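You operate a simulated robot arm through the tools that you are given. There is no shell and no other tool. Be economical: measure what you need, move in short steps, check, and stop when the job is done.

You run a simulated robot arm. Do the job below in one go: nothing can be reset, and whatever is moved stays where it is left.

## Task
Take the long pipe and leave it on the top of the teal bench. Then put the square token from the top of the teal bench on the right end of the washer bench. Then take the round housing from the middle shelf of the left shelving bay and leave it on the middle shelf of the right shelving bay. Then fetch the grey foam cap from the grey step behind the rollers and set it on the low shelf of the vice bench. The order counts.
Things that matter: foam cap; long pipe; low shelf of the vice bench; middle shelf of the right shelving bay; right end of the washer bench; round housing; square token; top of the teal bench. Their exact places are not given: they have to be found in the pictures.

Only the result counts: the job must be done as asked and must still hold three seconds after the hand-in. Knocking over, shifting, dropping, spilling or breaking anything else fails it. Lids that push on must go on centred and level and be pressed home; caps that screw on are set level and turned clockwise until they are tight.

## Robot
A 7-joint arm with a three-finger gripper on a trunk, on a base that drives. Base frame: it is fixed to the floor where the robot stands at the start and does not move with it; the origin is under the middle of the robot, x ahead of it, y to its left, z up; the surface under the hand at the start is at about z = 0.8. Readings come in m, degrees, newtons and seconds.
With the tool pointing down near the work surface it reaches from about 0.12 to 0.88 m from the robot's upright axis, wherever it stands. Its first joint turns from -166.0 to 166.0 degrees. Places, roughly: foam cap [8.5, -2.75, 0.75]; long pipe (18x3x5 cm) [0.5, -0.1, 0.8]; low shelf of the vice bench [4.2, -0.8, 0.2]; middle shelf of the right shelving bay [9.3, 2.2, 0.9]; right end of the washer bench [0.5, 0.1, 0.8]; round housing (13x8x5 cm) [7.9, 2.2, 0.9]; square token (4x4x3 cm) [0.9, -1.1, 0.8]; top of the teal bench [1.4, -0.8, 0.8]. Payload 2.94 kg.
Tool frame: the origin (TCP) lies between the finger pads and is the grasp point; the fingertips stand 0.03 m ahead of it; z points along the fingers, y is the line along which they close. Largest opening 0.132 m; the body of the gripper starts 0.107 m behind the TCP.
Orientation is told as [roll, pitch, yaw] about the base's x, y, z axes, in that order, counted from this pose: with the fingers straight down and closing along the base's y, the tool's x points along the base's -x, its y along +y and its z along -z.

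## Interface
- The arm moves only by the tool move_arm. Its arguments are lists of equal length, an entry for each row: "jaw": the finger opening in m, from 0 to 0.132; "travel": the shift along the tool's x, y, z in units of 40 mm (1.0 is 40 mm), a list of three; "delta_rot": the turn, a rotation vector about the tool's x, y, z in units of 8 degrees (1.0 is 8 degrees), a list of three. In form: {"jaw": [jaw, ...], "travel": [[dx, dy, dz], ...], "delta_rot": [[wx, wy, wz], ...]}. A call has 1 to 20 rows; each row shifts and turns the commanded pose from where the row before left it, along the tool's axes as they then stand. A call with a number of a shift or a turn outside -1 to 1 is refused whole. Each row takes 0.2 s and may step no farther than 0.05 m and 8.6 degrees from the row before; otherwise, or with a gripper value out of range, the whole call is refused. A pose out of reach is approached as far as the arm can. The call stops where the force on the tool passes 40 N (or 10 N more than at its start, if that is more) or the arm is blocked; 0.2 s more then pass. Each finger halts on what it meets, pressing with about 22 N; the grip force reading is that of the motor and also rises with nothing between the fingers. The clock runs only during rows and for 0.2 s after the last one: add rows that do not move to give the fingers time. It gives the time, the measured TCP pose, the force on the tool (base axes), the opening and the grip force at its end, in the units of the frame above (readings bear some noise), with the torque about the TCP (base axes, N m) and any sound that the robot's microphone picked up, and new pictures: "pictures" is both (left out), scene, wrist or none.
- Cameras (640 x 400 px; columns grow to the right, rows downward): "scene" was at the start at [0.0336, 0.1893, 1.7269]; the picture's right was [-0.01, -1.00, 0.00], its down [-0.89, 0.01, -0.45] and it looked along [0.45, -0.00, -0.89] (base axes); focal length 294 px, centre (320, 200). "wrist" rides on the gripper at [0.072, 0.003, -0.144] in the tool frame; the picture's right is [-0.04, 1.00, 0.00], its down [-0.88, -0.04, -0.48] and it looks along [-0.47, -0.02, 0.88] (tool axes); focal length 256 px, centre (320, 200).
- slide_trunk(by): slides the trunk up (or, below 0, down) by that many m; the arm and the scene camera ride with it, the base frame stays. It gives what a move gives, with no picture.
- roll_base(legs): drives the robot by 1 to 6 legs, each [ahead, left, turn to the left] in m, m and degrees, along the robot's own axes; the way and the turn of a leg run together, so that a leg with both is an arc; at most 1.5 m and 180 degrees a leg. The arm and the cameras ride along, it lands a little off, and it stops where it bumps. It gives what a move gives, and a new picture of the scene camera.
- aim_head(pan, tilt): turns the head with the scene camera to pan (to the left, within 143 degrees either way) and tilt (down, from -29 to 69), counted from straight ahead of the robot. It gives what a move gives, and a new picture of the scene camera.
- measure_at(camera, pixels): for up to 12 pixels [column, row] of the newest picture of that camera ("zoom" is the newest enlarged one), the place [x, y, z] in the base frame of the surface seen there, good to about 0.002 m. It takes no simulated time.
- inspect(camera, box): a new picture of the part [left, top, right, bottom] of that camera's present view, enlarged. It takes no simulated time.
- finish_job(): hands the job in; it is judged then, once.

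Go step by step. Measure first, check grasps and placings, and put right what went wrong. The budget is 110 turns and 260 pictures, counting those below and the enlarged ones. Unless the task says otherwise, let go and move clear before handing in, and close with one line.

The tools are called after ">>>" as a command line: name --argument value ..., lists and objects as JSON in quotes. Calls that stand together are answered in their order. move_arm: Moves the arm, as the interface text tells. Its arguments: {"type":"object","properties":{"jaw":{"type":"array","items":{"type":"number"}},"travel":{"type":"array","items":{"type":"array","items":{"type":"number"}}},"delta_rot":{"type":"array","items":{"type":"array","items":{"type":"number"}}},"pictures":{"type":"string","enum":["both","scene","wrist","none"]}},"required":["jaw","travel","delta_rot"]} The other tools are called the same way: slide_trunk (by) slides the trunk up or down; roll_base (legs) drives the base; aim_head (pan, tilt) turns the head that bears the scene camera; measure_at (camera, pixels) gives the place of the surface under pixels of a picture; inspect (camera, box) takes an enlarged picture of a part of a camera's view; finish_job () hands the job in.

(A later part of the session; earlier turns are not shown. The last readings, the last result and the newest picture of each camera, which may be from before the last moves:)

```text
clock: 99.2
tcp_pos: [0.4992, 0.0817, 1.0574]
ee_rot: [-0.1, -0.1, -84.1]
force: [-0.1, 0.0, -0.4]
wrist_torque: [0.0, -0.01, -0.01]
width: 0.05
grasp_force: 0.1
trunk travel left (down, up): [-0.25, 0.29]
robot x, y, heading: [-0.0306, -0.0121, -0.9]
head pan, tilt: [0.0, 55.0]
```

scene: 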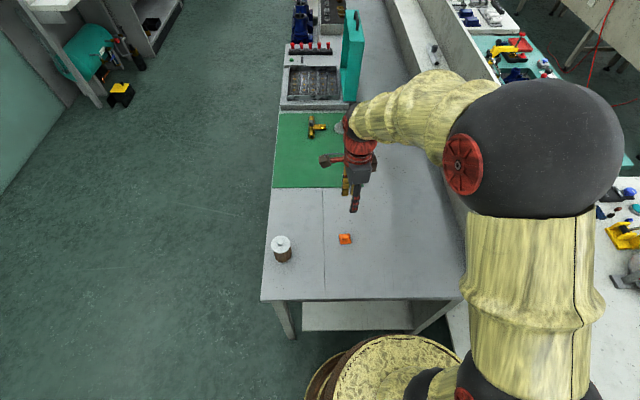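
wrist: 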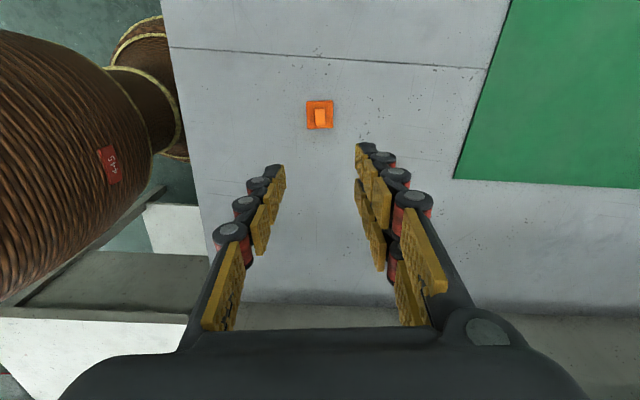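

Token sits flat on the bench. Now look along the left aisle for the route to the shelving.

>>> aim_head --pan 15 --tilt 22

>>> measure_at --camera "scene" --pixels '[[200, 250], [230, 190], [250, 150], [150, 280], [300, 180], [320, 150], [260, 130], [200, 150], [210, 130], [240, 110], [120, 220], [330, 230]]'

```text
clock: 100.2
tcp_pos: [0.5, 0.0823, 1.0587]
ee_rot: [-0.1, 0.0, -84.1]
force: [-0.2, 0.0, 0.4]
wrist_torque: [0.0, -0.01, -0.02]
width: 0.0502
grasp_force: 0.2
trunk travel left (down, up): [-0.25, 0.29]
robot x, y, heading: [-0.0303, -0.009, -1.0]
head pan, tilt: [15.0, 22.0]
```

scene: 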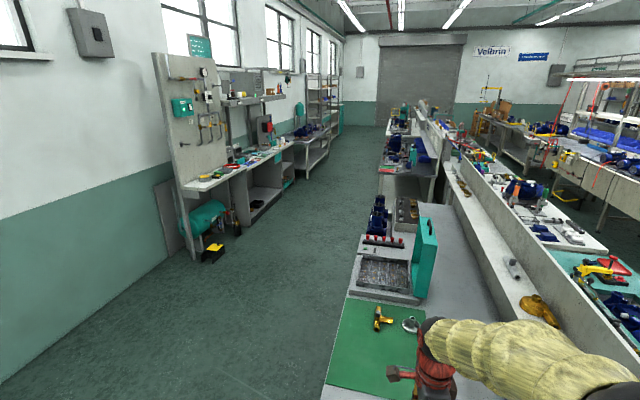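

```text
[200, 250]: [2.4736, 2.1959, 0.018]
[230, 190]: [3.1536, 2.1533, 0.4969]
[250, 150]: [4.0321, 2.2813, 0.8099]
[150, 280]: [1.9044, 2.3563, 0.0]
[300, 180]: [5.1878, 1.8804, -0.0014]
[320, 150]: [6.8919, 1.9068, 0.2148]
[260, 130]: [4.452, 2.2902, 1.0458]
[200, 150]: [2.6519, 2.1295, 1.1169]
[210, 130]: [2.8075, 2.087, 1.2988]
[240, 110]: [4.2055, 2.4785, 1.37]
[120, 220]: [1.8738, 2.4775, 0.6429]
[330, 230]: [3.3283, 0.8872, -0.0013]
```

Aisle centre y≈1.1 is free (obstacles at y>1.85 and y<0.4). Drive along it.

>>> roll_base --legs '[[-0.25, 0, 1], [0, 1.12, 0], [1.5, 0, 0], [1.5, 0, 0], [1.5, 0, 0]]'

>>> aim_head --pan 30 --tilt 22

>>> aim_head --pan 0 --tilt 25

>>> measure_at --camera "scene" --pixels '[[150, 200], [220, 200], [250, 150], [320, 200], [400, 200], [450, 180], [350, 120], [420, 130]]'

```text
clock: 128.3
tcp_pos: [4.7039, 1.4708, 1.0582]
ee_rot: [0.0, 0.1, -80.3]
force: [0.4, 0.7, 0.2]
wrist_torque: [0.01, 0.0, 0.04]
width: 0.0498
grasp_force: 0.1
trunk travel left (down, up): [-0.25, 0.29]
robot x, y, heading: [4.1816, 1.3479, 3.0]
head pan, tilt: [15.0, 22.0]
```

scene: 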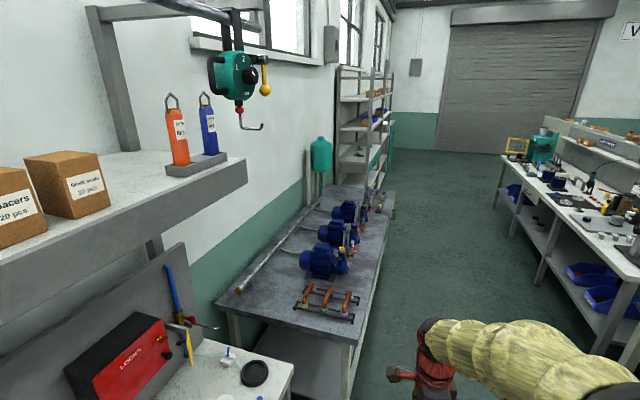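

```text
clock: 129.0
tcp_pos: [4.7029, 1.4696, 1.0573]
ee_rot: [0.0, -0.1, -80.3]
force: [0.3, 0.2, -0.2]
wrist_torque: [0.03, 0.03, -0.01]
width: 0.0501
grasp_force: 0.1
trunk travel left (down, up): [-0.25, 0.29]
robot x, y, heading: [4.1814, 1.3432, 2.8]
head pan, tilt: [30.0, 22.0]
```

scene: 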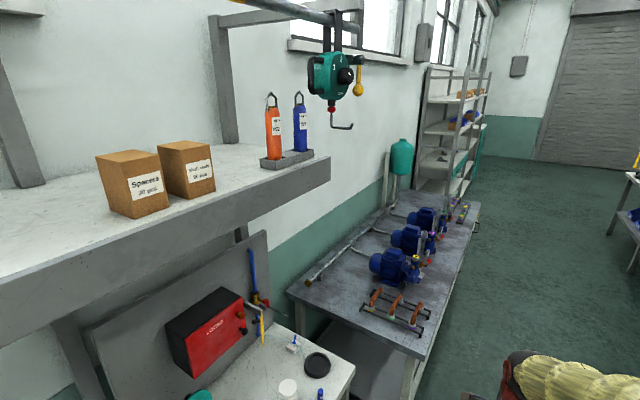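

```text
clock: 130.0
tcp_pos: [4.7049, 1.4705, 1.0584]
ee_rot: [0.0, 0.0, -80.3]
force: [-0.6, 0.2, -0.8]
wrist_torque: [-0.04, -0.01, 0.01]
width: 0.0497
grasp_force: 0.1
trunk travel left (down, up): [-0.25, 0.29]
robot x, y, heading: [4.1831, 1.3424, 3.1]
head pan, tilt: [0.0, 25.0]
```

scene: 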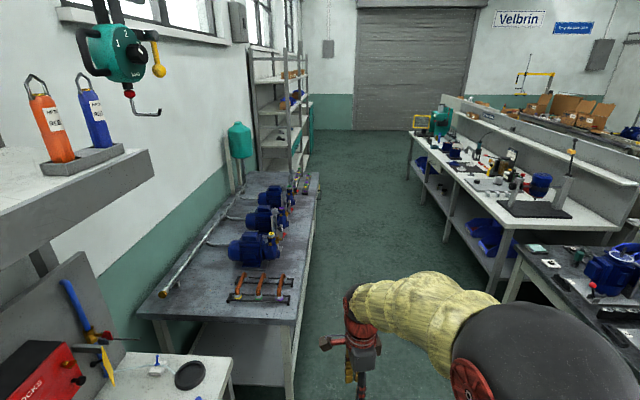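

```text
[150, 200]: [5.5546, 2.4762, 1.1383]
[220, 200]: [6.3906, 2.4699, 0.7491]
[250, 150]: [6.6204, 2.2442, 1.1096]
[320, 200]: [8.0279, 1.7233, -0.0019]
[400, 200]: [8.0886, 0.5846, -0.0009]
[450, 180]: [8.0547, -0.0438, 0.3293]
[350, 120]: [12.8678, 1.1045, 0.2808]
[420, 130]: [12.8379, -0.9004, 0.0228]
```

Continue ahead, easing back to y≈1.1, to the shelving bays.

>>> roll_base --legs '[[1.5, -0.2, -3], [1.5, -0.1, 0], [0.65, 0, 0]]'

>>> aim_head --pan 90 --tilt 35

>>> aim_head --pan 45 --tilt 28

```text
refused: leg 1 is longer than a leg can be; nothing moved
```

```text
clock: 131.6
tcp_pos: [4.7038, 1.4695, 1.0576]
ee_rot: [-0.1, -0.1, -80.4]
force: [-0.3, 1.0, -0.5]
wrist_torque: [0.01, 0.01, 0.0]
width: 0.0499
grasp_force: 0.1
trunk travel left (down, up): [-0.25, 0.29]
robot x, y, heading: [4.1814, 1.3458, 3.1]
head pan, tilt: [90.0, 35.0]
```

scene: 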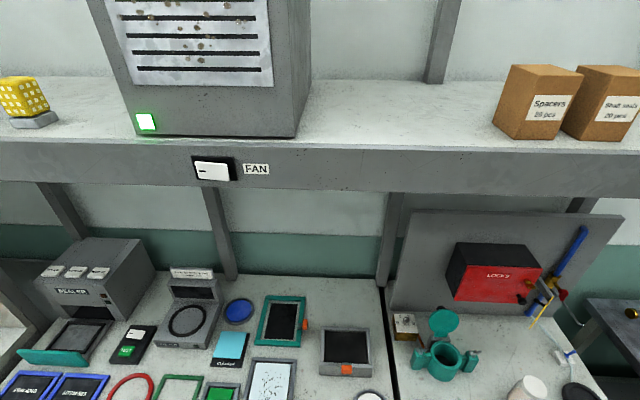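

```text
clock: 132.8
tcp_pos: [4.7047, 1.4705, 1.0581]
ee_rot: [-0.1, 0.0, -80.3]
force: [0.0, 0.2, -0.1]
wrist_torque: [0.02, -0.02, 0.03]
width: 0.0502
grasp_force: 0.0
trunk travel left (down, up): [-0.25, 0.29]
robot x, y, heading: [4.1816, 1.3405, 2.8]
head pan, tilt: [45.0, 28.0]
```

scene: 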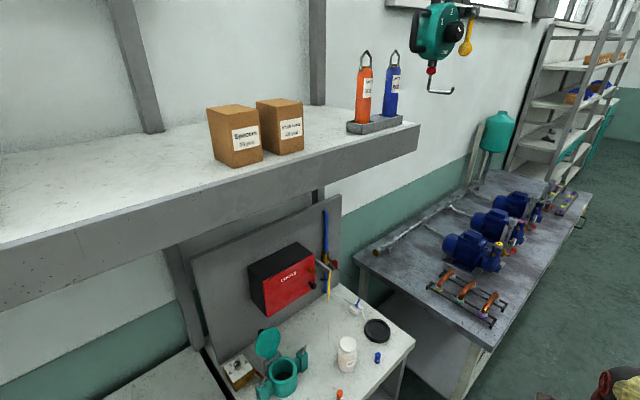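

>>> roll_base --legs '[[1.4, -0.25, -3], [1.45, -0.1, 0], [0.85, 0, 0]]'

>>> aim_head --pan 80 --tilt 35

```text
clock: 150.7
tcp_pos: [8.3989, 1.1162, 1.0566]
ee_rot: [0.0, 0.0, -83.9]
force: [-0.1, 1.5, -0.5]
wrist_torque: [0.0, 0.01, 0.0]
width: 0.0499
grasp_force: 0.1
trunk travel left (down, up): [-0.25, 0.29]
robot x, y, heading: [7.8694, 1.0242, -0.7]
head pan, tilt: [45.0, 28.0]
```

scene: 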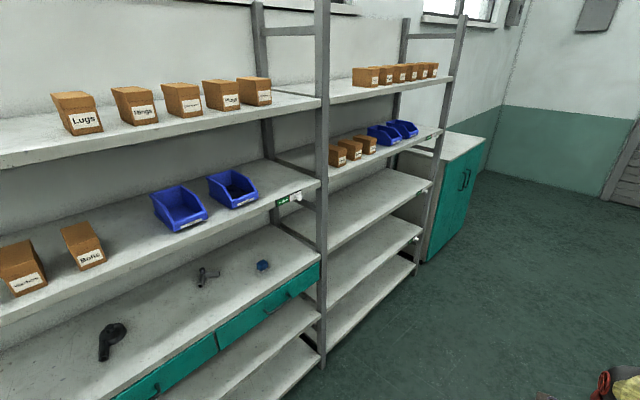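

```text
clock: 151.7
tcp_pos: [8.3996, 1.1144, 1.0588]
ee_rot: [-0.1, 0.0, -84.0]
force: [0.4, 0.7, -0.7]
wrist_torque: [-0.01, 0.03, 0.01]
width: 0.05
grasp_force: 0.0
trunk travel left (down, up): [-0.25, 0.29]
robot x, y, heading: [7.8655, 1.0254, -0.7]
head pan, tilt: [80.0, 35.0]
```

scene: 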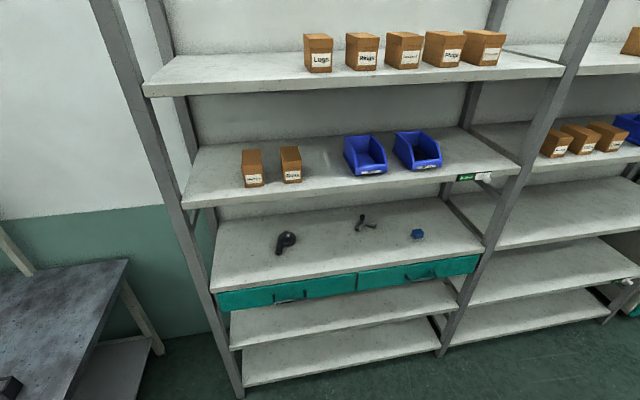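

The round housing is at (285,242) on the shelf above the drawers. Inspect and measure shelf geometry.

>>> inspect --camera "scene" --box '[200, 180, 480, 300]'

>>> measure_at --camera "scene" --pixels '[[290, 238], [280, 251], [260, 262], [400, 220], [480, 245], [215, 290], [345, 195], [510, 172], [186, 203], [450, 230], [335, 225], [420, 235]]'

>>> measure_at --camera "scene" --pixels '[[560, 210], [560, 230], [600, 235], [560, 265], [560, 170], [500, 245], [630, 225], [345, 175]]'

```text
2.29 times, centred on (340, 240) of scene
```

zoom: 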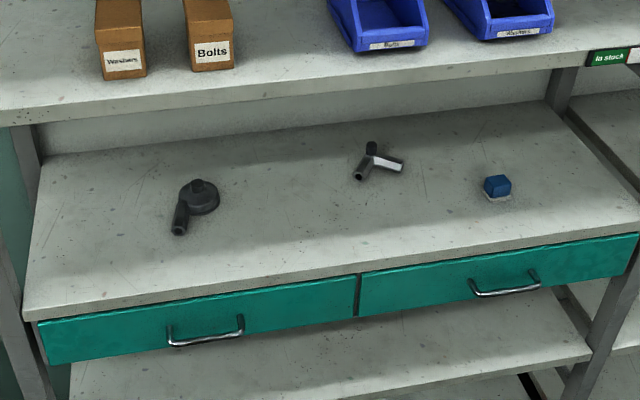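

```text
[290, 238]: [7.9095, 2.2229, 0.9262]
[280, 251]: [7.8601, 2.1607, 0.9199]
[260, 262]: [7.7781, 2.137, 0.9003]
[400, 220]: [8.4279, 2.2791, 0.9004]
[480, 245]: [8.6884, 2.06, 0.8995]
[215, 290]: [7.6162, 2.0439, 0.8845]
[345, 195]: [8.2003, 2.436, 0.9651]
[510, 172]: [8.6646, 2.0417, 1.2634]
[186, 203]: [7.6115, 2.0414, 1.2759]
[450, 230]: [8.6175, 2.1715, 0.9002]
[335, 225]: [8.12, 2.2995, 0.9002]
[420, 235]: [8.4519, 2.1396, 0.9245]
```

```text
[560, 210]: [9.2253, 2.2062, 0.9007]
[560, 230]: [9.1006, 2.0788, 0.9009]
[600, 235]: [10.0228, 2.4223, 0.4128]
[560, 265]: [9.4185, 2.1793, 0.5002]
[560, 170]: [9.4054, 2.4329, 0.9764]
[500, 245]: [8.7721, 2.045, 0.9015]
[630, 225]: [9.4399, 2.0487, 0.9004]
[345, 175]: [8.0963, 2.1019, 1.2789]
```

Housing: disc at ≈(7.905,2.215) with its tail pointing to front-left; shelf gap is z 0.90–1.25, so I'll approach with a near-horizontal tool along the tail. Turn the base to ~55° first, and look closer.

>>> roll_base --legs '[[0, 0, 55.7]]'

>>> aim_head --pan 32 --tilt 33

>>> inspect --camera "scene" --box '[260, 170, 380, 245]'

```text
clock: 154.5
tcp_pos: [8.0992, 1.5099, 1.0566]
ee_rot: [0.1, -0.1, -29.3]
force: [0.0, -0.2, 0.2]
wrist_torque: [-0.02, -0.01, -0.01]
width: 0.0501
grasp_force: 0.0
trunk travel left (down, up): [-0.25, 0.29]
robot x, y, heading: [7.8709, 1.0224, 53.7]
head pan, tilt: [80.0, 35.0]
```

scene: 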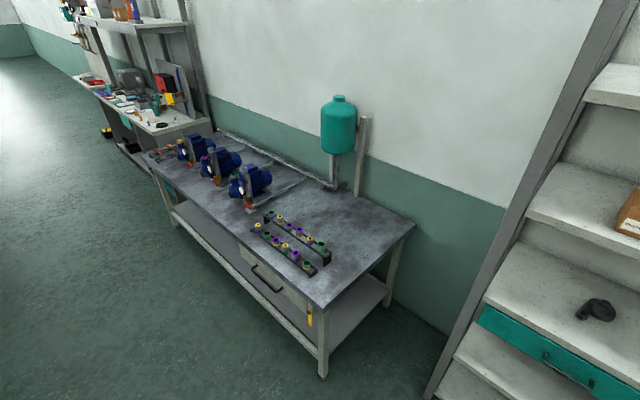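

```text
clock: 155.7
tcp_pos: [8.099, 1.5102, 1.057]
ee_rot: [0.0, 0.1, -29.2]
force: [0.0, -1.4, 0.7]
wrist_torque: [0.02, -0.02, 0.02]
width: 0.0502
grasp_force: 0.1
trunk travel left (down, up): [-0.25, 0.29]
robot x, y, heading: [7.8673, 1.0248, 54.1]
head pan, tilt: [32.0, 33.0]
```

scene: 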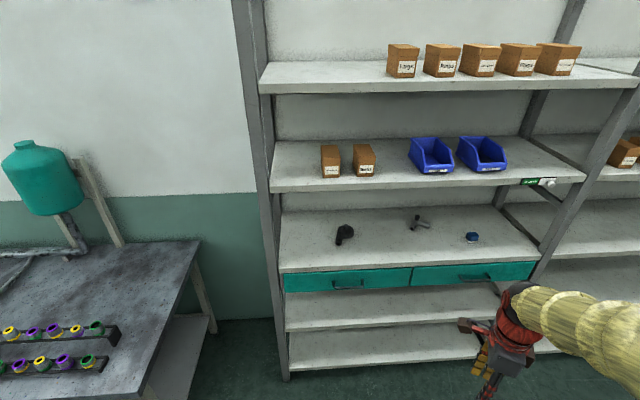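

```text
5.33 times, centred on (320, 208) of scene
```

zoom: 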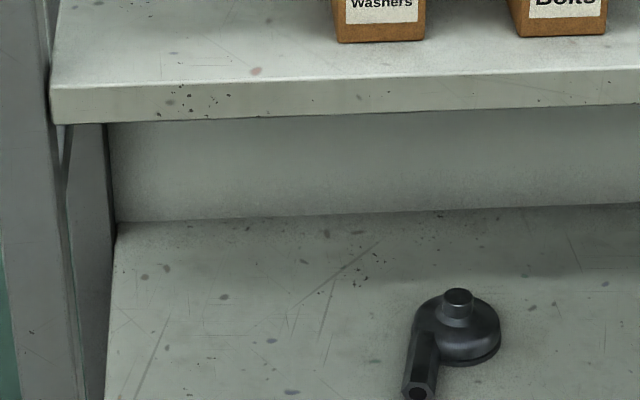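

>>> measure_at --camera "zoom" --pixels '[[458, 294], [458, 320], [498, 325], [480, 350], [430, 320], [418, 360], [418, 393], [407, 380], [432, 375], [445, 352], [475, 308], [470, 362]]'

>>> measure_at --camera "scene" --pixels '[[300, 200], [280, 186], [268, 200], [200, 245], [215, 325], [240, 200], [145, 395]]'

```text
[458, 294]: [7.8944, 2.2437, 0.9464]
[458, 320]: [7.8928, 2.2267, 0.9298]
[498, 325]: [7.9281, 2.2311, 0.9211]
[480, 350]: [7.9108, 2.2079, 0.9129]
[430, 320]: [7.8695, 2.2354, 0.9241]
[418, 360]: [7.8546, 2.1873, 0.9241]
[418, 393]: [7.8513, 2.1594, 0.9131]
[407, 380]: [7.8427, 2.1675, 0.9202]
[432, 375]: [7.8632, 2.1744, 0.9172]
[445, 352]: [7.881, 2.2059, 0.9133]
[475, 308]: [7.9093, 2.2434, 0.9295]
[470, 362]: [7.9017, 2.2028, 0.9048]
```

```text
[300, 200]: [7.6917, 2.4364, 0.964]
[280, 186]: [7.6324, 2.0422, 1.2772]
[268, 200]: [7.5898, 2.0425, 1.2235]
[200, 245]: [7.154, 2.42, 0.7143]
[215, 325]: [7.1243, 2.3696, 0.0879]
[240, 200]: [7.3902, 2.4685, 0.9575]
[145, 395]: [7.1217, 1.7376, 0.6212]
```

The outlet tube is tangential along ~y, so I approach straight along +y, gripping the 8.5 cm width centred at x≈7.888. Turn base to ~88°, and reorient the tool away from the shelf.

>>> roll_base --legs '[[0, 0, 34]]'

>>> move_arm --jaw '[0.132, 0.132, 0.132, 0.132, 0.132, 0.132, 0.132, 0.132, 0.132, 0.132, 0.132, 0.132]' --travel '[[0, 0, 0], [0, 0, 0], [0, 0, 0], [0, 0, 0], [0, 0, 0], [0, 0, 0], [0, 0, 0], [0, 0, 0], [0, 0, 0], [0, 0, 0], [0, 0, 0], [0, 0, 0]]' --delta_rot '[[0, 0, 1], [0, 0, 1], [0, 0, 1], [0, 0, 1], [0, 0, 1], [0, 0, 1], [0, 0, 1], [0, 0, 1], [0, 0, 1], [0, 0, 1], [0, 0, 1], [0, 0, 1]]' --pictures "scene"

```text
clock: 157.7
tcp_pos: [7.7925, 1.5562, 1.0569]
ee_rot: [0.0, 0.0, 4.2]
force: [0.3, 0.1, -0.8]
wrist_torque: [0.01, -0.01, -0.01]
width: 0.05
grasp_force: 0.2
trunk travel left (down, up): [-0.25, 0.29]
robot x, y, heading: [7.8702, 1.0229, 87.2]
head pan, tilt: [32.0, 33.0]
```

scene: 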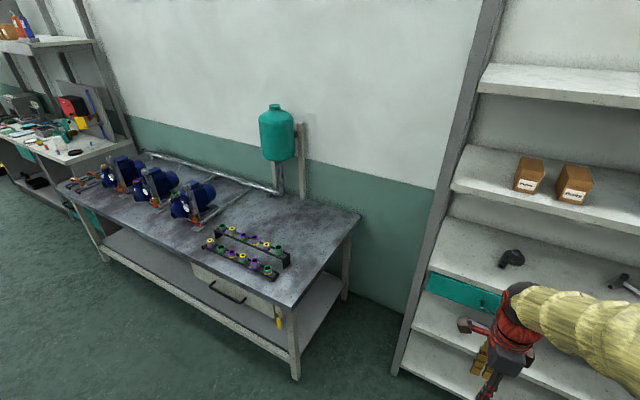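

```text
clock: 160.3
tcp_pos: [7.8287, 1.5529, 1.0422]
ee_rot: [-2.9, 0.3, -82.5]
force: [-0.6, 0.2, -0.5]
wrist_torque: [-0.08, -0.01, 0.03]
width: 0.1319
grasp_force: 0.0
out of reach, approached as far as the arm can: row 10, 11, 12
trunk travel left (down, up): [-0.25, 0.29]
robot x, y, heading: [7.8681, 1.0219, 87.4]
head pan, tilt: [32.0, 33.0]
```

scene: 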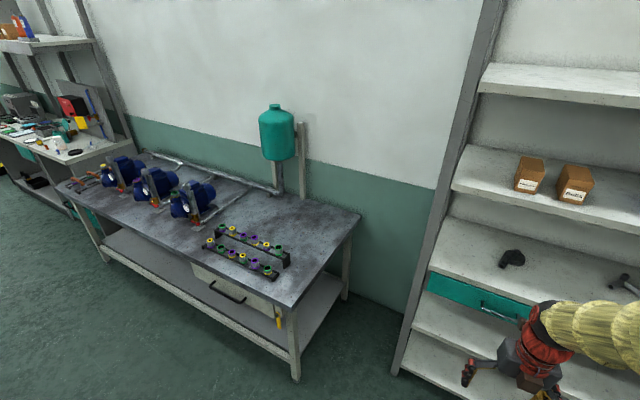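

Wrist limit reached; use the other orientation (camera below) with ~40° downward tilt instead. Rotate back.

>>> move_arm --jaw '[0.132, 0.132, 0.132, 0.132, 0.132, 0.132, 0.132, 0.132, 0.132, 0.132, 0.132, 0.132, 0.132, 0.132, 0.132, 0.132, 0.132, 0.132, 0.132, 0.132]' --travel '[[0, 0, 0], [0, 0, 0], [0, 0, 0], [0, 0, 0], [0, 0, 0], [0, 0, 0], [0, 0, 0], [0, 0, 0], [0, 0, 0], [0, 0, 0], [0, 0, 0], [0, 0, 0], [0, 0, 0], [0, 0, 0], [0, 0, 0], [0, 0, 0], [0, 0, 0], [0, 0, 0], [0, 0, 0], [0, 0, 0]]' --delta_rot '[[0, 0, -1], [0, 0, -1], [0, 0, -1], [0, 0, -1], [0, 0, -1], [0, 0, -1], [0, 0, -1], [0, 0, -1], [0, 0, -1], [0, 0, -1], [0, 0, -1], [0, 0, -1], [0, 0, -1], [0, 0, -1], [0, 0, -1], [0, 0, -1], [0, 0, -1], [0, 0, -1], [0, 0, -1], [0, 0, -1]]' --pictures "none"

```text
clock: 164.5
tcp_pos: [7.8283, 1.5521, 1.0435]
ee_rot: [2.7, 0.7, 77.6]
force: [0.2, -0.2, 0.0]
wrist_torque: [-0.01, 0.01, 0.01]
width: 0.1321
grasp_force: 0.0
trunk travel left (down, up): [-0.25, 0.29]
robot x, y, heading: [7.8681, 1.0223, 87.1]
head pan, tilt: [32.0, 33.0]
```

>>> move_arm --jaw '[0.132, 0.132, 0.132, 0.132, 0.132, 0.132, 0.132, 0.132, 0.132]' --travel '[[0, 0, 0], [0, 0, 0], [0, 0, 0], [0, 0, 0], [0, 0, 0], [0, 0, 0], [0, 0, 0], [0, 0, 0], [0, 0, 0]]' --delta_rot '[[0, 0, -1], [0, -1, 0], [0, -1, 0], [0, -1, 0], [0, -1, 0], [0, -1, 0], [0, -0.8, 0], [0, 0, 0], [0, 0, 0]]'

>>> aim_head --pan 0 --tilt 35

```text
clock: 166.5
tcp_pos: [7.8289, 1.5518, 1.0436]
ee_rot: [4.1, -46.1, 82.5]
force: [0.7, 0.1, 0.8]
wrist_torque: [0.02, 0.01, -0.03]
width: 0.1317
grasp_force: 0.1
trunk travel left (down, up): [-0.25, 0.29]
robot x, y, heading: [7.87, 1.0237, 87.4]
head pan, tilt: [32.0, 33.0]
```

scene: 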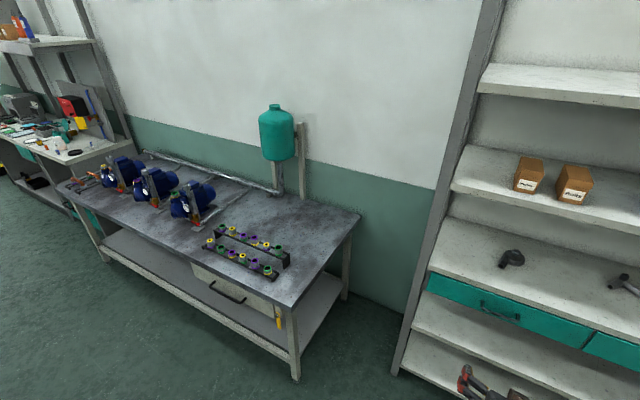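
wrist: 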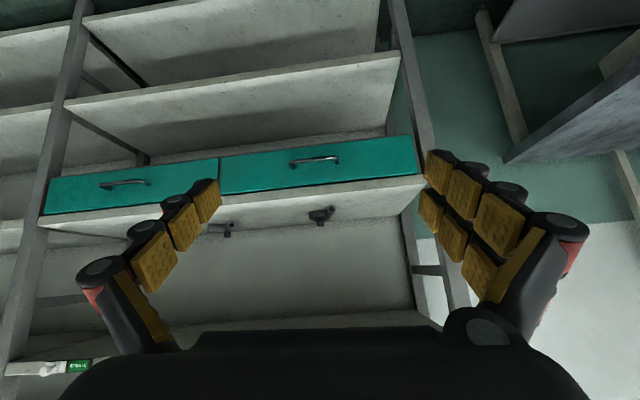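

```text
clock: 167.5
tcp_pos: [7.8294, 1.5516, 1.0431]
ee_rot: [3.9, -46.0, 82.6]
force: [-0.6, -0.2, -0.5]
wrist_torque: [-0.04, -0.02, 0.03]
width: 0.1322
grasp_force: 0.0
trunk travel left (down, up): [-0.25, 0.29]
robot x, y, heading: [7.8662, 1.0248, 87.5]
head pan, tilt: [0.0, 35.0]
```

scene: 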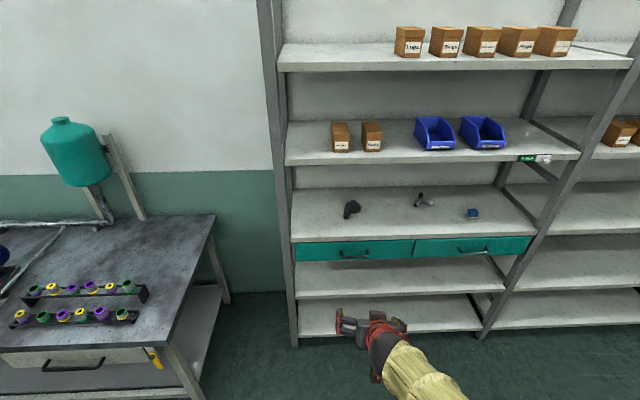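

Tool leans ~44° below horizontal; level its roll slightly and flatten to ~40°, lower to z≈0.935, then drive the base 0.45 m closer.

>>> move_arm --jaw '[0.132, 0.132, 0.132, 0.132, 0.132]' --travel '[[0, 0, 0], [0.7, -0.3, 0.57], [0.7, -0.3, 0.57], [0.7, -0.3, 0.57], [0, 0, 0]]' --delta_rot '[[0, 0, -0.48], [0, -0.5, 0], [0, 0, 0], [0, 0, 0], [0, 0, 0]]' --pictures "none"

>>> roll_base --legs '[[0.42, 0, 0]]'

>>> inspect --camera "wrist" --box '[160, 100, 480, 300]'

```text
clock: 168.7
tcp_pos: [7.8534, 1.547, 0.9432]
ee_rot: [-0.4, -50.0, 88.0]
force: [0.3, 0.2, 1.2]
wrist_torque: [0.01, 0.02, 0.04]
width: 0.1323
grasp_force: 0.0
out of reach, approached as far as the arm can: row 2, 4
trunk travel left (down, up): [-0.25, 0.29]
robot x, y, heading: [7.872, 1.0219, 87.6]
head pan, tilt: [0.0, 35.0]
```

```text
clock: 171.2
tcp_pos: [7.8761, 1.9582, 0.9436]
ee_rot: [-0.5, -50.0, 87.9]
force: [-0.5, 0.1, -0.4]
wrist_torque: [0.04, 0.06, -0.02]
width: 0.1322
grasp_force: 0.0
trunk travel left (down, up): [-0.25, 0.29]
robot x, y, heading: [7.8882, 1.4328, 87.1]
head pan, tilt: [0.0, 35.0]
```

scene: 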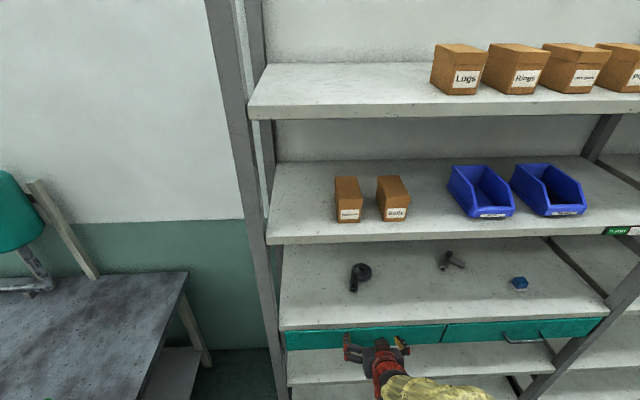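

```text
2.00 times, centred on (320, 200) of wrist
```

zoom: 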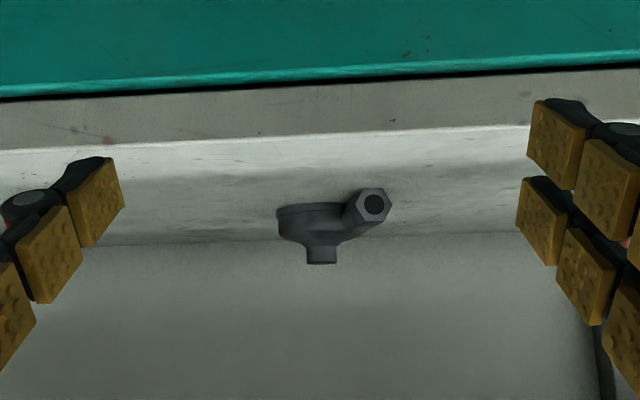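

Aligned nicely. Re-measure the housing edges from both cameras.

>>> measure_at --camera "zoom" --pixels '[[280, 225], [290, 207], [320, 258], [372, 192], [372, 218], [388, 205], [352, 208], [320, 215]]'

>>> measure_at --camera "scene" --pixels '[[362, 266], [370, 272], [354, 290], [350, 285], [358, 284], [364, 281], [320, 330], [352, 275]]'

```text
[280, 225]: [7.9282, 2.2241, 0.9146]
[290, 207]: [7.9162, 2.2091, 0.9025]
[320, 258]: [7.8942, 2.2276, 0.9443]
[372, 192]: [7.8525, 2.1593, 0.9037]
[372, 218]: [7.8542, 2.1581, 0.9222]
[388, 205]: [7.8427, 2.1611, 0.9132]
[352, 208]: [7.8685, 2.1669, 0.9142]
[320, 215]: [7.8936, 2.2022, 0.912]
```

```text
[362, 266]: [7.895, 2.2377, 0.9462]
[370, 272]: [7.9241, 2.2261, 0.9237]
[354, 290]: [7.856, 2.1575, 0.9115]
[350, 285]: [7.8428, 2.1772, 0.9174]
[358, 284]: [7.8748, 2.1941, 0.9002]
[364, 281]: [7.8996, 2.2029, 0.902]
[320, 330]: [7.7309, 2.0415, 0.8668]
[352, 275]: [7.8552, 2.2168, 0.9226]
```

Target TCP (7.887, 2.225, 0.930). Advance 4/7 of the way and check.

>>> move_arm --jaw '[0.132, 0.132, 0.132, 0.132, 0.132]' --travel '[[-0.6, -0.006, 0.74], [-0.6, -0.006, 0.74], [-0.6, -0.006, 0.74], [-0.6, -0.006, 0.74], [0, 0, 0]]' --delta_rot '[[0, 0, 0], [0, 0, 0], [0, 0, 0], [0, 0, 0], [0, 0, 0]]'

```text
clock: 172.4
tcp_pos: [7.8822, 2.1082, 0.941]
ee_rot: [-0.4, -50.1, 87.9]
force: [-0.4, 0.7, -0.2]
wrist_torque: [0.02, -0.03, 0.0]
width: 0.1321
grasp_force: 0.0
trunk travel left (down, up): [-0.25, 0.29]
robot x, y, heading: [7.8904, 1.436, 87.4]
head pan, tilt: [0.0, 35.0]
```

scene: 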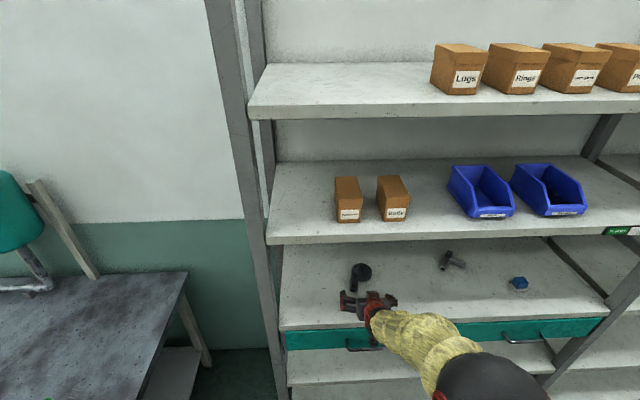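
wrist: 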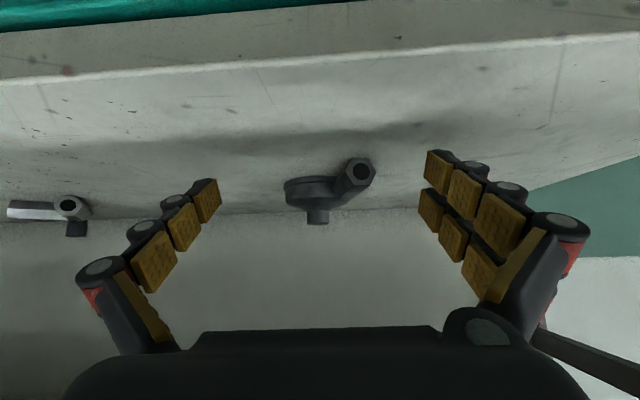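

>>> move_arm --jaw '[0.132, 0.132, 0.132, 0.132, 0.132]' --travel '[[-0.6, -0.01, 0.72], [-0.6, -0.01, 0.72], [-0.5, -0.01, 0.75], [0.03, 0, 0.23], [0, 0, 0]]' --delta_rot '[[0, 0, 0], [0, 0, 0], [0, 0, 0], [0, 0, 0], [0, 0, 0]]'

```text
clock: 173.6
tcp_pos: [7.8914, 2.2253, 0.9319]
ee_rot: [-0.5, -49.9, 87.8]
force: [0.0, -0.4, 0.3]
wrist_torque: [0.01, 0.02, 0.03]
width: 0.1321
grasp_force: 0.0
trunk travel left (down, up): [-0.25, 0.29]
robot x, y, heading: [7.8868, 1.4333, 87.1]
head pan, tilt: [0.0, 35.0]
```

scene: 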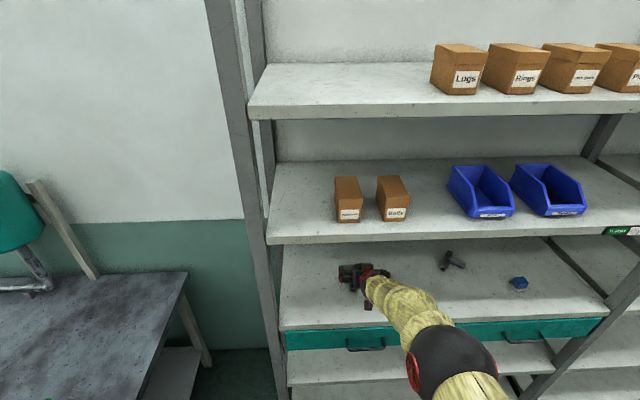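
wrist: 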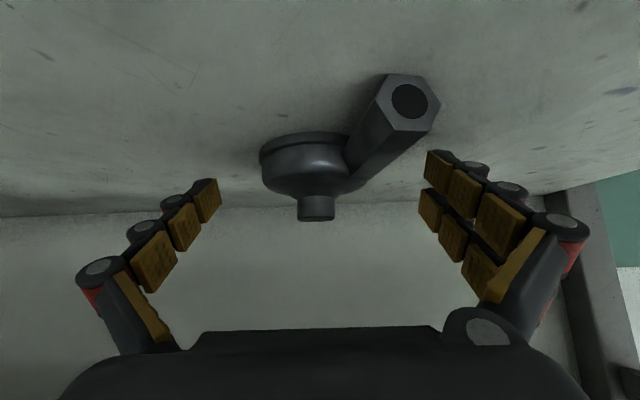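

Disc sits between the fingertips. Nudge 2 mm in and close.

>>> move_arm --jaw '[0.132, 0.11, 0.09, 0.06, 0.04, 0.04, 0.04, 0.04, 0.04]' --travel '[[0, 0.06, 0.08], [0, 0, 0], [0, 0, 0], [0, 0, 0], [0, 0, 0], [0, 0, 0], [0, 0, 0], [0, 0, 0], [0, 0, 0]]' --delta_rot '[[0, 0, 0], [0, 0, 0], [0, 0, 0], [0, 0, 0], [0, 0, 0], [0, 0, 0], [0, 0, 0], [0, 0, 0], [0, 0, 0]]' --pictures "wrist"

```text
clock: 175.6
tcp_pos: [7.8865, 2.2294, 0.9326]
ee_rot: [-0.5, -50.5, 87.9]
force: [-13.7, 3.9, 29.2]
wrist_torque: [0.18, 1.37, -0.04]
width: 0.0788
grasp_force: 21.8
trunk travel left (down, up): [-0.25, 0.29]
robot x, y, heading: [7.889, 1.4314, 87.3]
head pan, tilt: [0.0, 35.0]
```

wrist: 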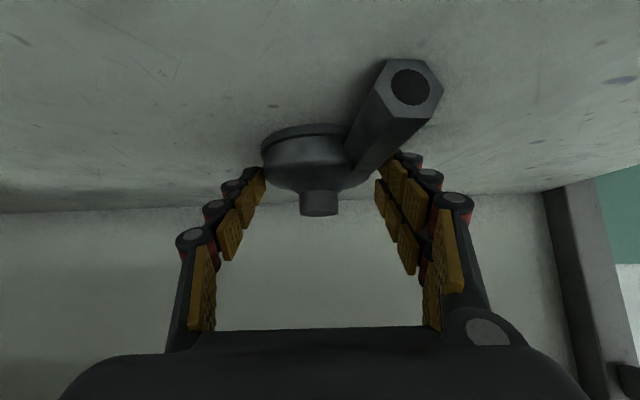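

The fingers closed to 0.079 with a 29 N upward reaction: they're riding up the sloped sides. Reopen and re-measure.

>>> move_arm --jaw '[0.09, 0.11, 0.132, 0.132, 0.132, 0.132]' --travel '[[0, 0, 0], [0, 0, 0], [0, 0, 0], [0, 0, 0], [0, 0, 0], [0, 0, 0]]' --delta_rot '[[0, 0, 0], [0, 0, 0], [0, 0, 0], [0, 0, 0], [0, 0, 0], [0, 0, 0]]' --pictures "wrist"

>>> inspect --camera "wrist" --box '[200, 50, 480, 225]'

>>> measure_at --camera "wrist" --pixels '[[262, 160], [262, 155], [275, 180], [317, 212], [348, 150], [409, 60], [438, 90], [430, 110], [372, 90], [400, 120], [320, 160], [310, 130]]'

```text
clock: 177.0
tcp_pos: [7.888, 2.2279, 0.9291]
ee_rot: [-0.5, -50.0, 87.8]
force: [-0.5, 0.5, 0.0]
wrist_torque: [0.04, 0.05, -0.03]
width: 0.1318
grasp_force: 0.1
trunk travel left (down, up): [-0.25, 0.29]
robot x, y, heading: [7.8898, 1.4343, 86.8]
head pan, tilt: [0.0, 35.0]
```

wrist: 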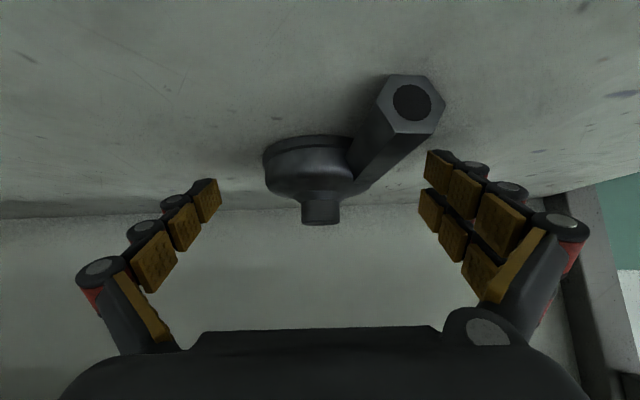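

```text
2.29 times, centred on (340, 138) of wrist
```

zoom: 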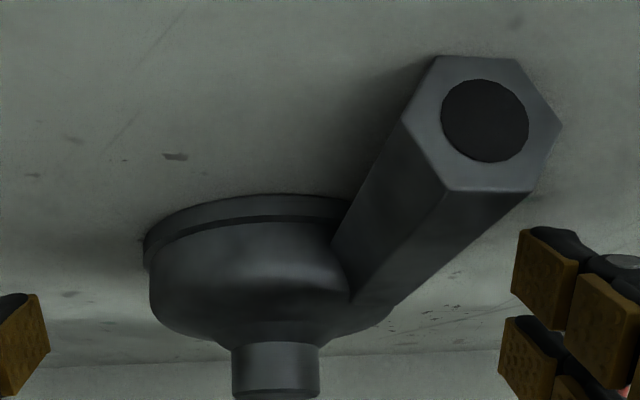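

```text
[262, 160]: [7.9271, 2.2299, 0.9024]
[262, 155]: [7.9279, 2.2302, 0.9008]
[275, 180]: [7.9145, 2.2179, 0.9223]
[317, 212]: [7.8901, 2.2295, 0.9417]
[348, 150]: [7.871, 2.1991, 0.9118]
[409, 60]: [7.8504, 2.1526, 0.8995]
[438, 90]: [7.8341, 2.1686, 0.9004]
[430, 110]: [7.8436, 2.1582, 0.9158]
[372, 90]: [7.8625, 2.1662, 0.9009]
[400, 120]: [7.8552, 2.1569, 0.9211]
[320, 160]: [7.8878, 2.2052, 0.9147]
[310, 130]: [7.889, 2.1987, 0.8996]
```

The stub on top (≈19 mm, z 0.928–0.947) has upright sides and is a better handle. Move up so the fingertips straddle the stub and close on it.

>>> move_arm --jaw '[0.132, 0.11, 0.09, 0.07, 0.05, 0.04, 0.04]' --travel '[[-0.42, -0.08, -0.585], [0, 0, 0], [0, 0, 0], [0, 0, 0], [0, 0, 0], [0, 0, 0], [0, 0, 0]]' --delta_rot '[[0, 0, 0], [0, 0, 0], [0, 0, 0], [0, 0, 0], [0, 0, 0], [0, 0, 0], [0, 0, 0]]' --pictures "wrist"

>>> inspect --camera "wrist" --box '[220, 100, 420, 225]'

>>> measure_at --camera "zoom" --pixels '[[320, 320], [300, 340], [330, 280], [300, 300], [340, 330]]'

```text
clock: 178.6
tcp_pos: [7.8877, 2.2198, 0.9589]
ee_rot: [-0.4, -50.1, 87.9]
force: [-2.9, -0.6, 2.5]
wrist_torque: [-0.25, 0.09, -0.08]
width: 0.0496
grasp_force: 3.2
trunk travel left (down, up): [-0.25, 0.29]
robot x, y, heading: [7.8883, 1.4338, 87.0]
head pan, tilt: [0.0, 35.0]
```

wrist: 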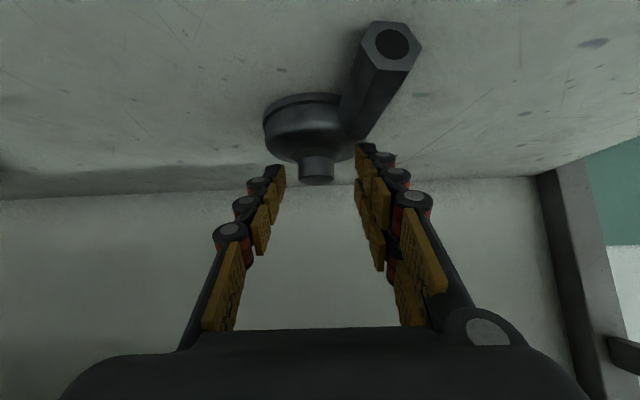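

```text
3.20 times, centred on (320, 162) of wrist
```

zoom: 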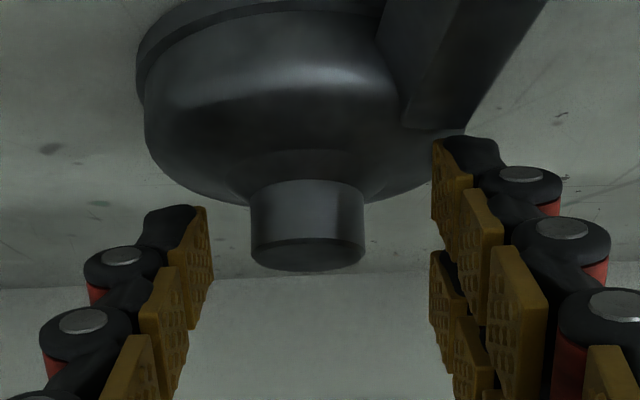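

```text
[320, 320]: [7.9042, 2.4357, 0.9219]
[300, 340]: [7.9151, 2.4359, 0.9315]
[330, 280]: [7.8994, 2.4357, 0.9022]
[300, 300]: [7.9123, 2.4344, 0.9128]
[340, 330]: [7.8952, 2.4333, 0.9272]
```

Not fully closed yet; continue closing and watch.

>>> move_arm --jaw '[0.03, 0.01, 0.0, 0.0, 0.0]' --travel '[[0, 0, 0], [0, 0, 0], [0, 0, 0], [0, 0, 0], [0, 0, 0]]' --delta_rot '[[0, 0, 0], [0, 0, 0], [0, 0, 0], [0, 0, 0], [0, 0, 0]]' --pictures "wrist"

>>> inspect --camera "wrist" --box '[220, 100, 420, 225]'

```text
clock: 179.8
tcp_pos: [7.8914, 2.221, 0.9648]
ee_rot: [-0.5, -50.5, 87.6]
force: [5.6, 2.5, 30.8]
wrist_torque: [0.2, 0.83, -0.31]
width: 0.0265
grasp_force: 22.4
trunk travel left (down, up): [-0.25, 0.29]
robot x, y, heading: [7.8868, 1.4352, 86.9]
head pan, tilt: [0.0, 35.0]
```

wrist: 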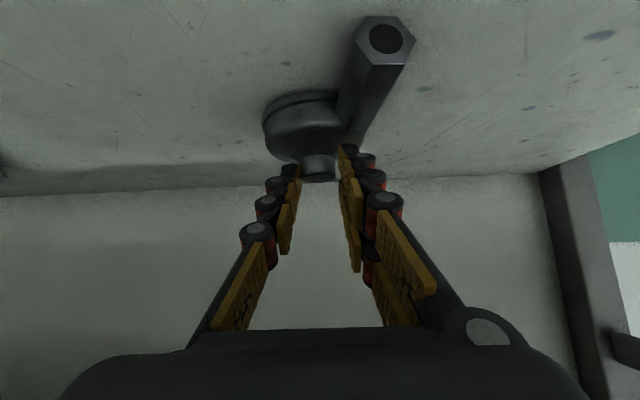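

```text
3.20 times, centred on (320, 162) of wrist
```

zoom: 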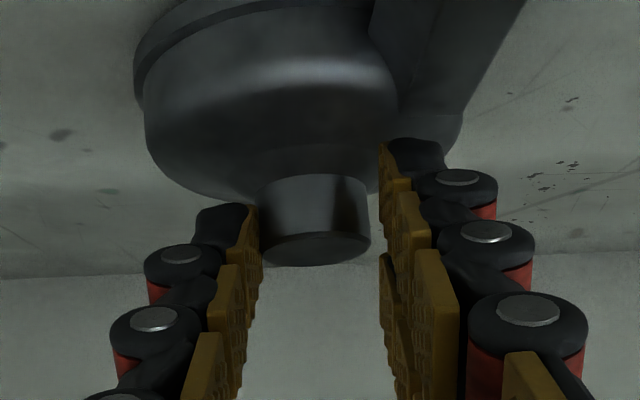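

The object behaves like a cone-shaped hull, so the fingers must grip the rim low with a flatter tool. Release and retreat, then reconfigure with the camera up (flatter approach).

>>> move_arm --jaw '[0.05, 0.08, 0.11, 0.132, 0.132, 0.132, 0.132, 0.132, 0.132, 0.132, 0.132, 0.132]' --travel '[[0, 0, 0], [0, 0, 0], [0, 0, 0], [0, 0, 0], [0, 0, 0], [0, 0, 0], [0.35, 0, -0.9], [0.63, 0, -0.74], [0.63, 0, -0.74], [0.63, 0, -0.74], [0.63, 0, -0.74], [0.63, 0, -0.74]]' --delta_rot '[[0, 0, 0], [0, 0, 0], [0, 0, 0], [0, 0, 0], [0, 0, 0], [0, 0, 0], [0, 0, 0], [0, 0, 0], [0, 0, 0], [0, 0, 0], [0, 0, 0], [0, 0, 0]]' --pictures "none"

>>> roll_base --legs '[[-0.42, 0, 0]]'

>>> slide_trunk --by -0.1

```text
clock: 182.4
tcp_pos: [7.8794, 1.9897, 0.9658]
ee_rot: [-0.6, -50.2, 87.9]
force: [-0.5, -1.2, 0.2]
wrist_torque: [-0.01, -0.03, -0.02]
width: 0.1322
grasp_force: 0.0
trunk travel left (down, up): [-0.25, 0.29]
robot x, y, heading: [7.8866, 1.4375, 87.3]
head pan, tilt: [0.0, 35.0]
```

```text
clock: 185.0
tcp_pos: [7.8605, 1.5692, 0.9661]
ee_rot: [-0.4, -49.9, 87.3]
force: [-0.7, 0.2, 0.4]
wrist_torque: [-0.02, 0.01, -0.02]
width: 0.1319
grasp_force: 0.0
trunk travel left (down, up): [-0.25, 0.29]
robot x, y, heading: [7.8643, 1.0123, 86.2]
head pan, tilt: [0.0, 35.0]
```

scene: 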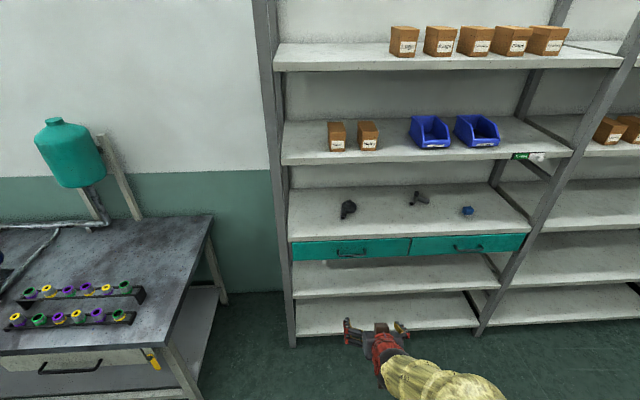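

```text
clock: 186.3
tcp_pos: [7.8627, 1.5712, 0.8675]
ee_rot: [-0.6, -50.2, 87.2]
force: [-0.8, 0.3, 0.5]
wrist_torque: [-0.02, 0.0, -0.03]
width: 0.132
grasp_force: 0.1
trunk travel left (down, up): [-0.15, 0.39]
robot x, y, heading: [7.8666, 1.0162, 86.8]
head pan, tilt: [0.0, 35.0]
```

Shift the hand right (to give the wrist room), then spin 180° about the tool axis so the camera is on top.

>>> move_arm --jaw '[0.132, 0.132, 0.132, 0.132, 0.132, 0.132, 0.132, 0.132, 0.132, 0.132, 0.132, 0.132, 0.132, 0.132, 0.132, 0.132, 0.132]' --travel '[[-0.48, -0.75, -0.4], [-0.48, -0.75, -0.4], [0, -0.9, 0], [0, -0.9, 0], [0, -0.9, 0], [0, 0, 0], [0, 0, 0], [0, 0, 0], [0, 0, 0], [0, 0, 0], [0, 0, 0], [0, 0, 0], [0, 0, 0], [0, 0, 0], [0, 0, 0], [0, 0, 0], [0, 0, 0]]' --delta_rot '[[0, 0, 0], [0, 0, 0], [0, 0, 0], [0, 0, 0], [0, 0, 0], [0, 0, 1], [0, 0, 1], [0, 0, 1], [0, 0, 1], [0, 0, 1], [0, 0, 1], [0, 0, 1], [0, 0, 1], [0, 0, 1], [0, 0, 1], [0, 0, 1], [0, 0, 1]]' --pictures "none"

>>> move_arm --jaw '[0.132, 0.132, 0.132, 0.132, 0.132, 0.132, 0.132, 0.132, 0.132, 0.132, 0.132]' --travel '[[0, 0, 0], [0, 0, 0], [0, 0, 0], [0, 0, 0], [0, 0, 0], [0, 0, 0], [0, 0, 0], [0, 0, 0], [0, 0, 0], [0, 0, 0], [0, 0, 0]]' --delta_rot '[[0, 0, 1], [0, 0, 1], [0, 0, 1], [0, 0, 1], [0, 0, 1], [0, 0, 1], [0, 0, 1], [0, 0, 1], [0, 0, 1], [0, 0, 1], [0, 0, 0.5]]'

```text
clock: 189.9
tcp_pos: [8.0222, 1.5619, 0.9192]
ee_rot: [49.9, 4.4, -7.2]
force: [0.1, 0.3, -0.5]
wrist_torque: [0.0, 0.04, 0.0]
width: 0.1319
grasp_force: 0.0
out of reach, approached as far as the arm can: row 1, 2, 3, 4
trunk travel left (down, up): [-0.15, 0.39]
robot x, y, heading: [7.8646, 1.0129, 86.7]
head pan, tilt: [0.0, 35.0]
```

```text
clock: 192.3
tcp_pos: [8.0219, 1.5622, 0.9202]
ee_rot: [18.6, 47.2, -68.7]
force: [-0.7, -0.1, -0.4]
wrist_torque: [0.01, -0.01, 0.02]
width: 0.132
grasp_force: 0.1
out of reach, approached as far as the arm can: row 9, 10, 11
trunk travel left (down, up): [-0.15, 0.39]
robot x, y, heading: [7.8633, 1.0146, 86.5]
head pan, tilt: [0.0, 35.0]
```

scene: 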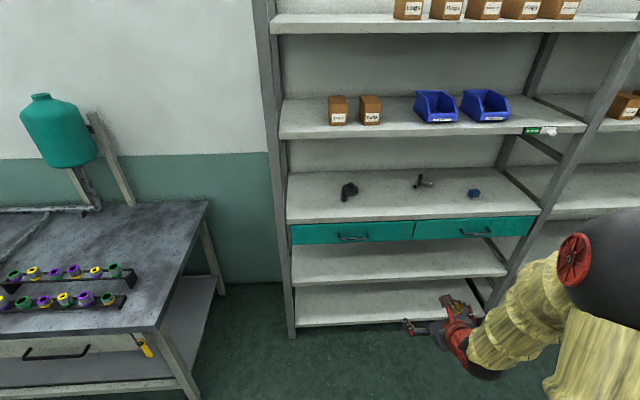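
wrist: 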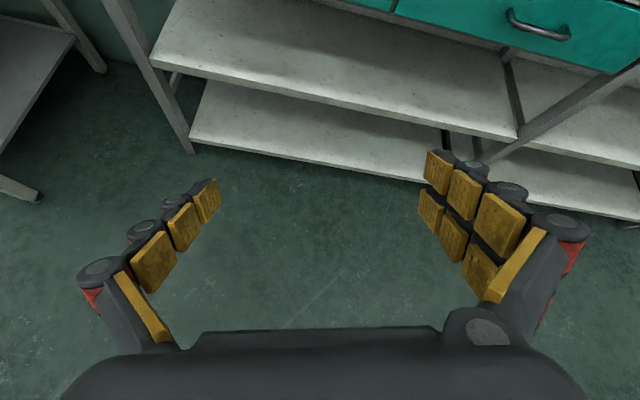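

Short by ~13° of roll. Lower the trunk more and extend the arm so the forearm flattens and gives more wrist freedom, then finish the roll.

>>> slide_trunk --by -0.1

>>> move_arm --jaw '[0.132, 0.132, 0.132, 0.132, 0.132, 0.132, 0.132, 0.132, 0.132, 0.132]' --travel '[[0.925, 0.222, 0.288], [0.925, 0.222, 0.288], [0.925, 0.222, 0.288], [0.925, 0.222, 0.288], [0.925, 0.222, 0.288], [0.925, 0.222, 0.288], [0, 0, 0], [0, 0, 0], [0, 0, 0], [0, 0, 0]]' --delta_rot '[[0, 0, 0], [0, 0, 0], [0, 0, 0], [0, 0, 0], [0, 0, 0], [0, 0, 0], [0, 0, 0.8], [0, 0, 0.8], [0, 0, 0], [0, 0, 0]]'

```text
clock: 193.7
tcp_pos: [8.0214, 1.5622, 0.8189]
ee_rot: [18.6, 47.3, -68.7]
force: [0.7, -1.0, 0.3]
wrist_torque: [-0.03, -0.01, 0.02]
width: 0.1321
grasp_force: 0.1
trunk travel left (down, up): [-0.05, 0.49]
robot x, y, heading: [7.8639, 1.0095, 86.2]
head pan, tilt: [0.0, 35.0]
```

```text
clock: 195.8
tcp_pos: [7.9998, 1.6716, 0.8221]
ee_rot: [18.8, 47.3, -68.5]
force: [-0.4, 0.2, 0.0]
wrist_torque: [-0.01, -0.02, 0.01]
width: 0.1318
grasp_force: 0.1
out of reach, approached as far as the arm can: row 1, 2, 3, 4, 5, 6, 7, 8
trunk travel left (down, up): [-0.05, 0.49]
robot x, y, heading: [7.8705, 1.014, 86.4]
head pan, tilt: [0.0, 35.0]
```

scene: 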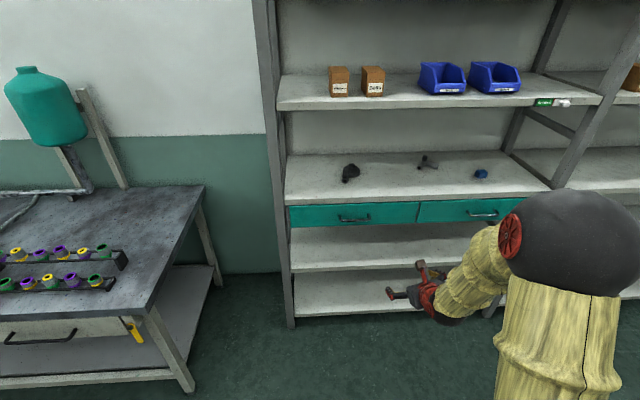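
wrist: 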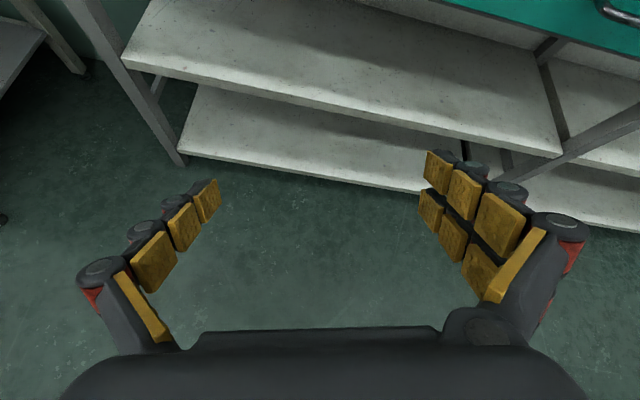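

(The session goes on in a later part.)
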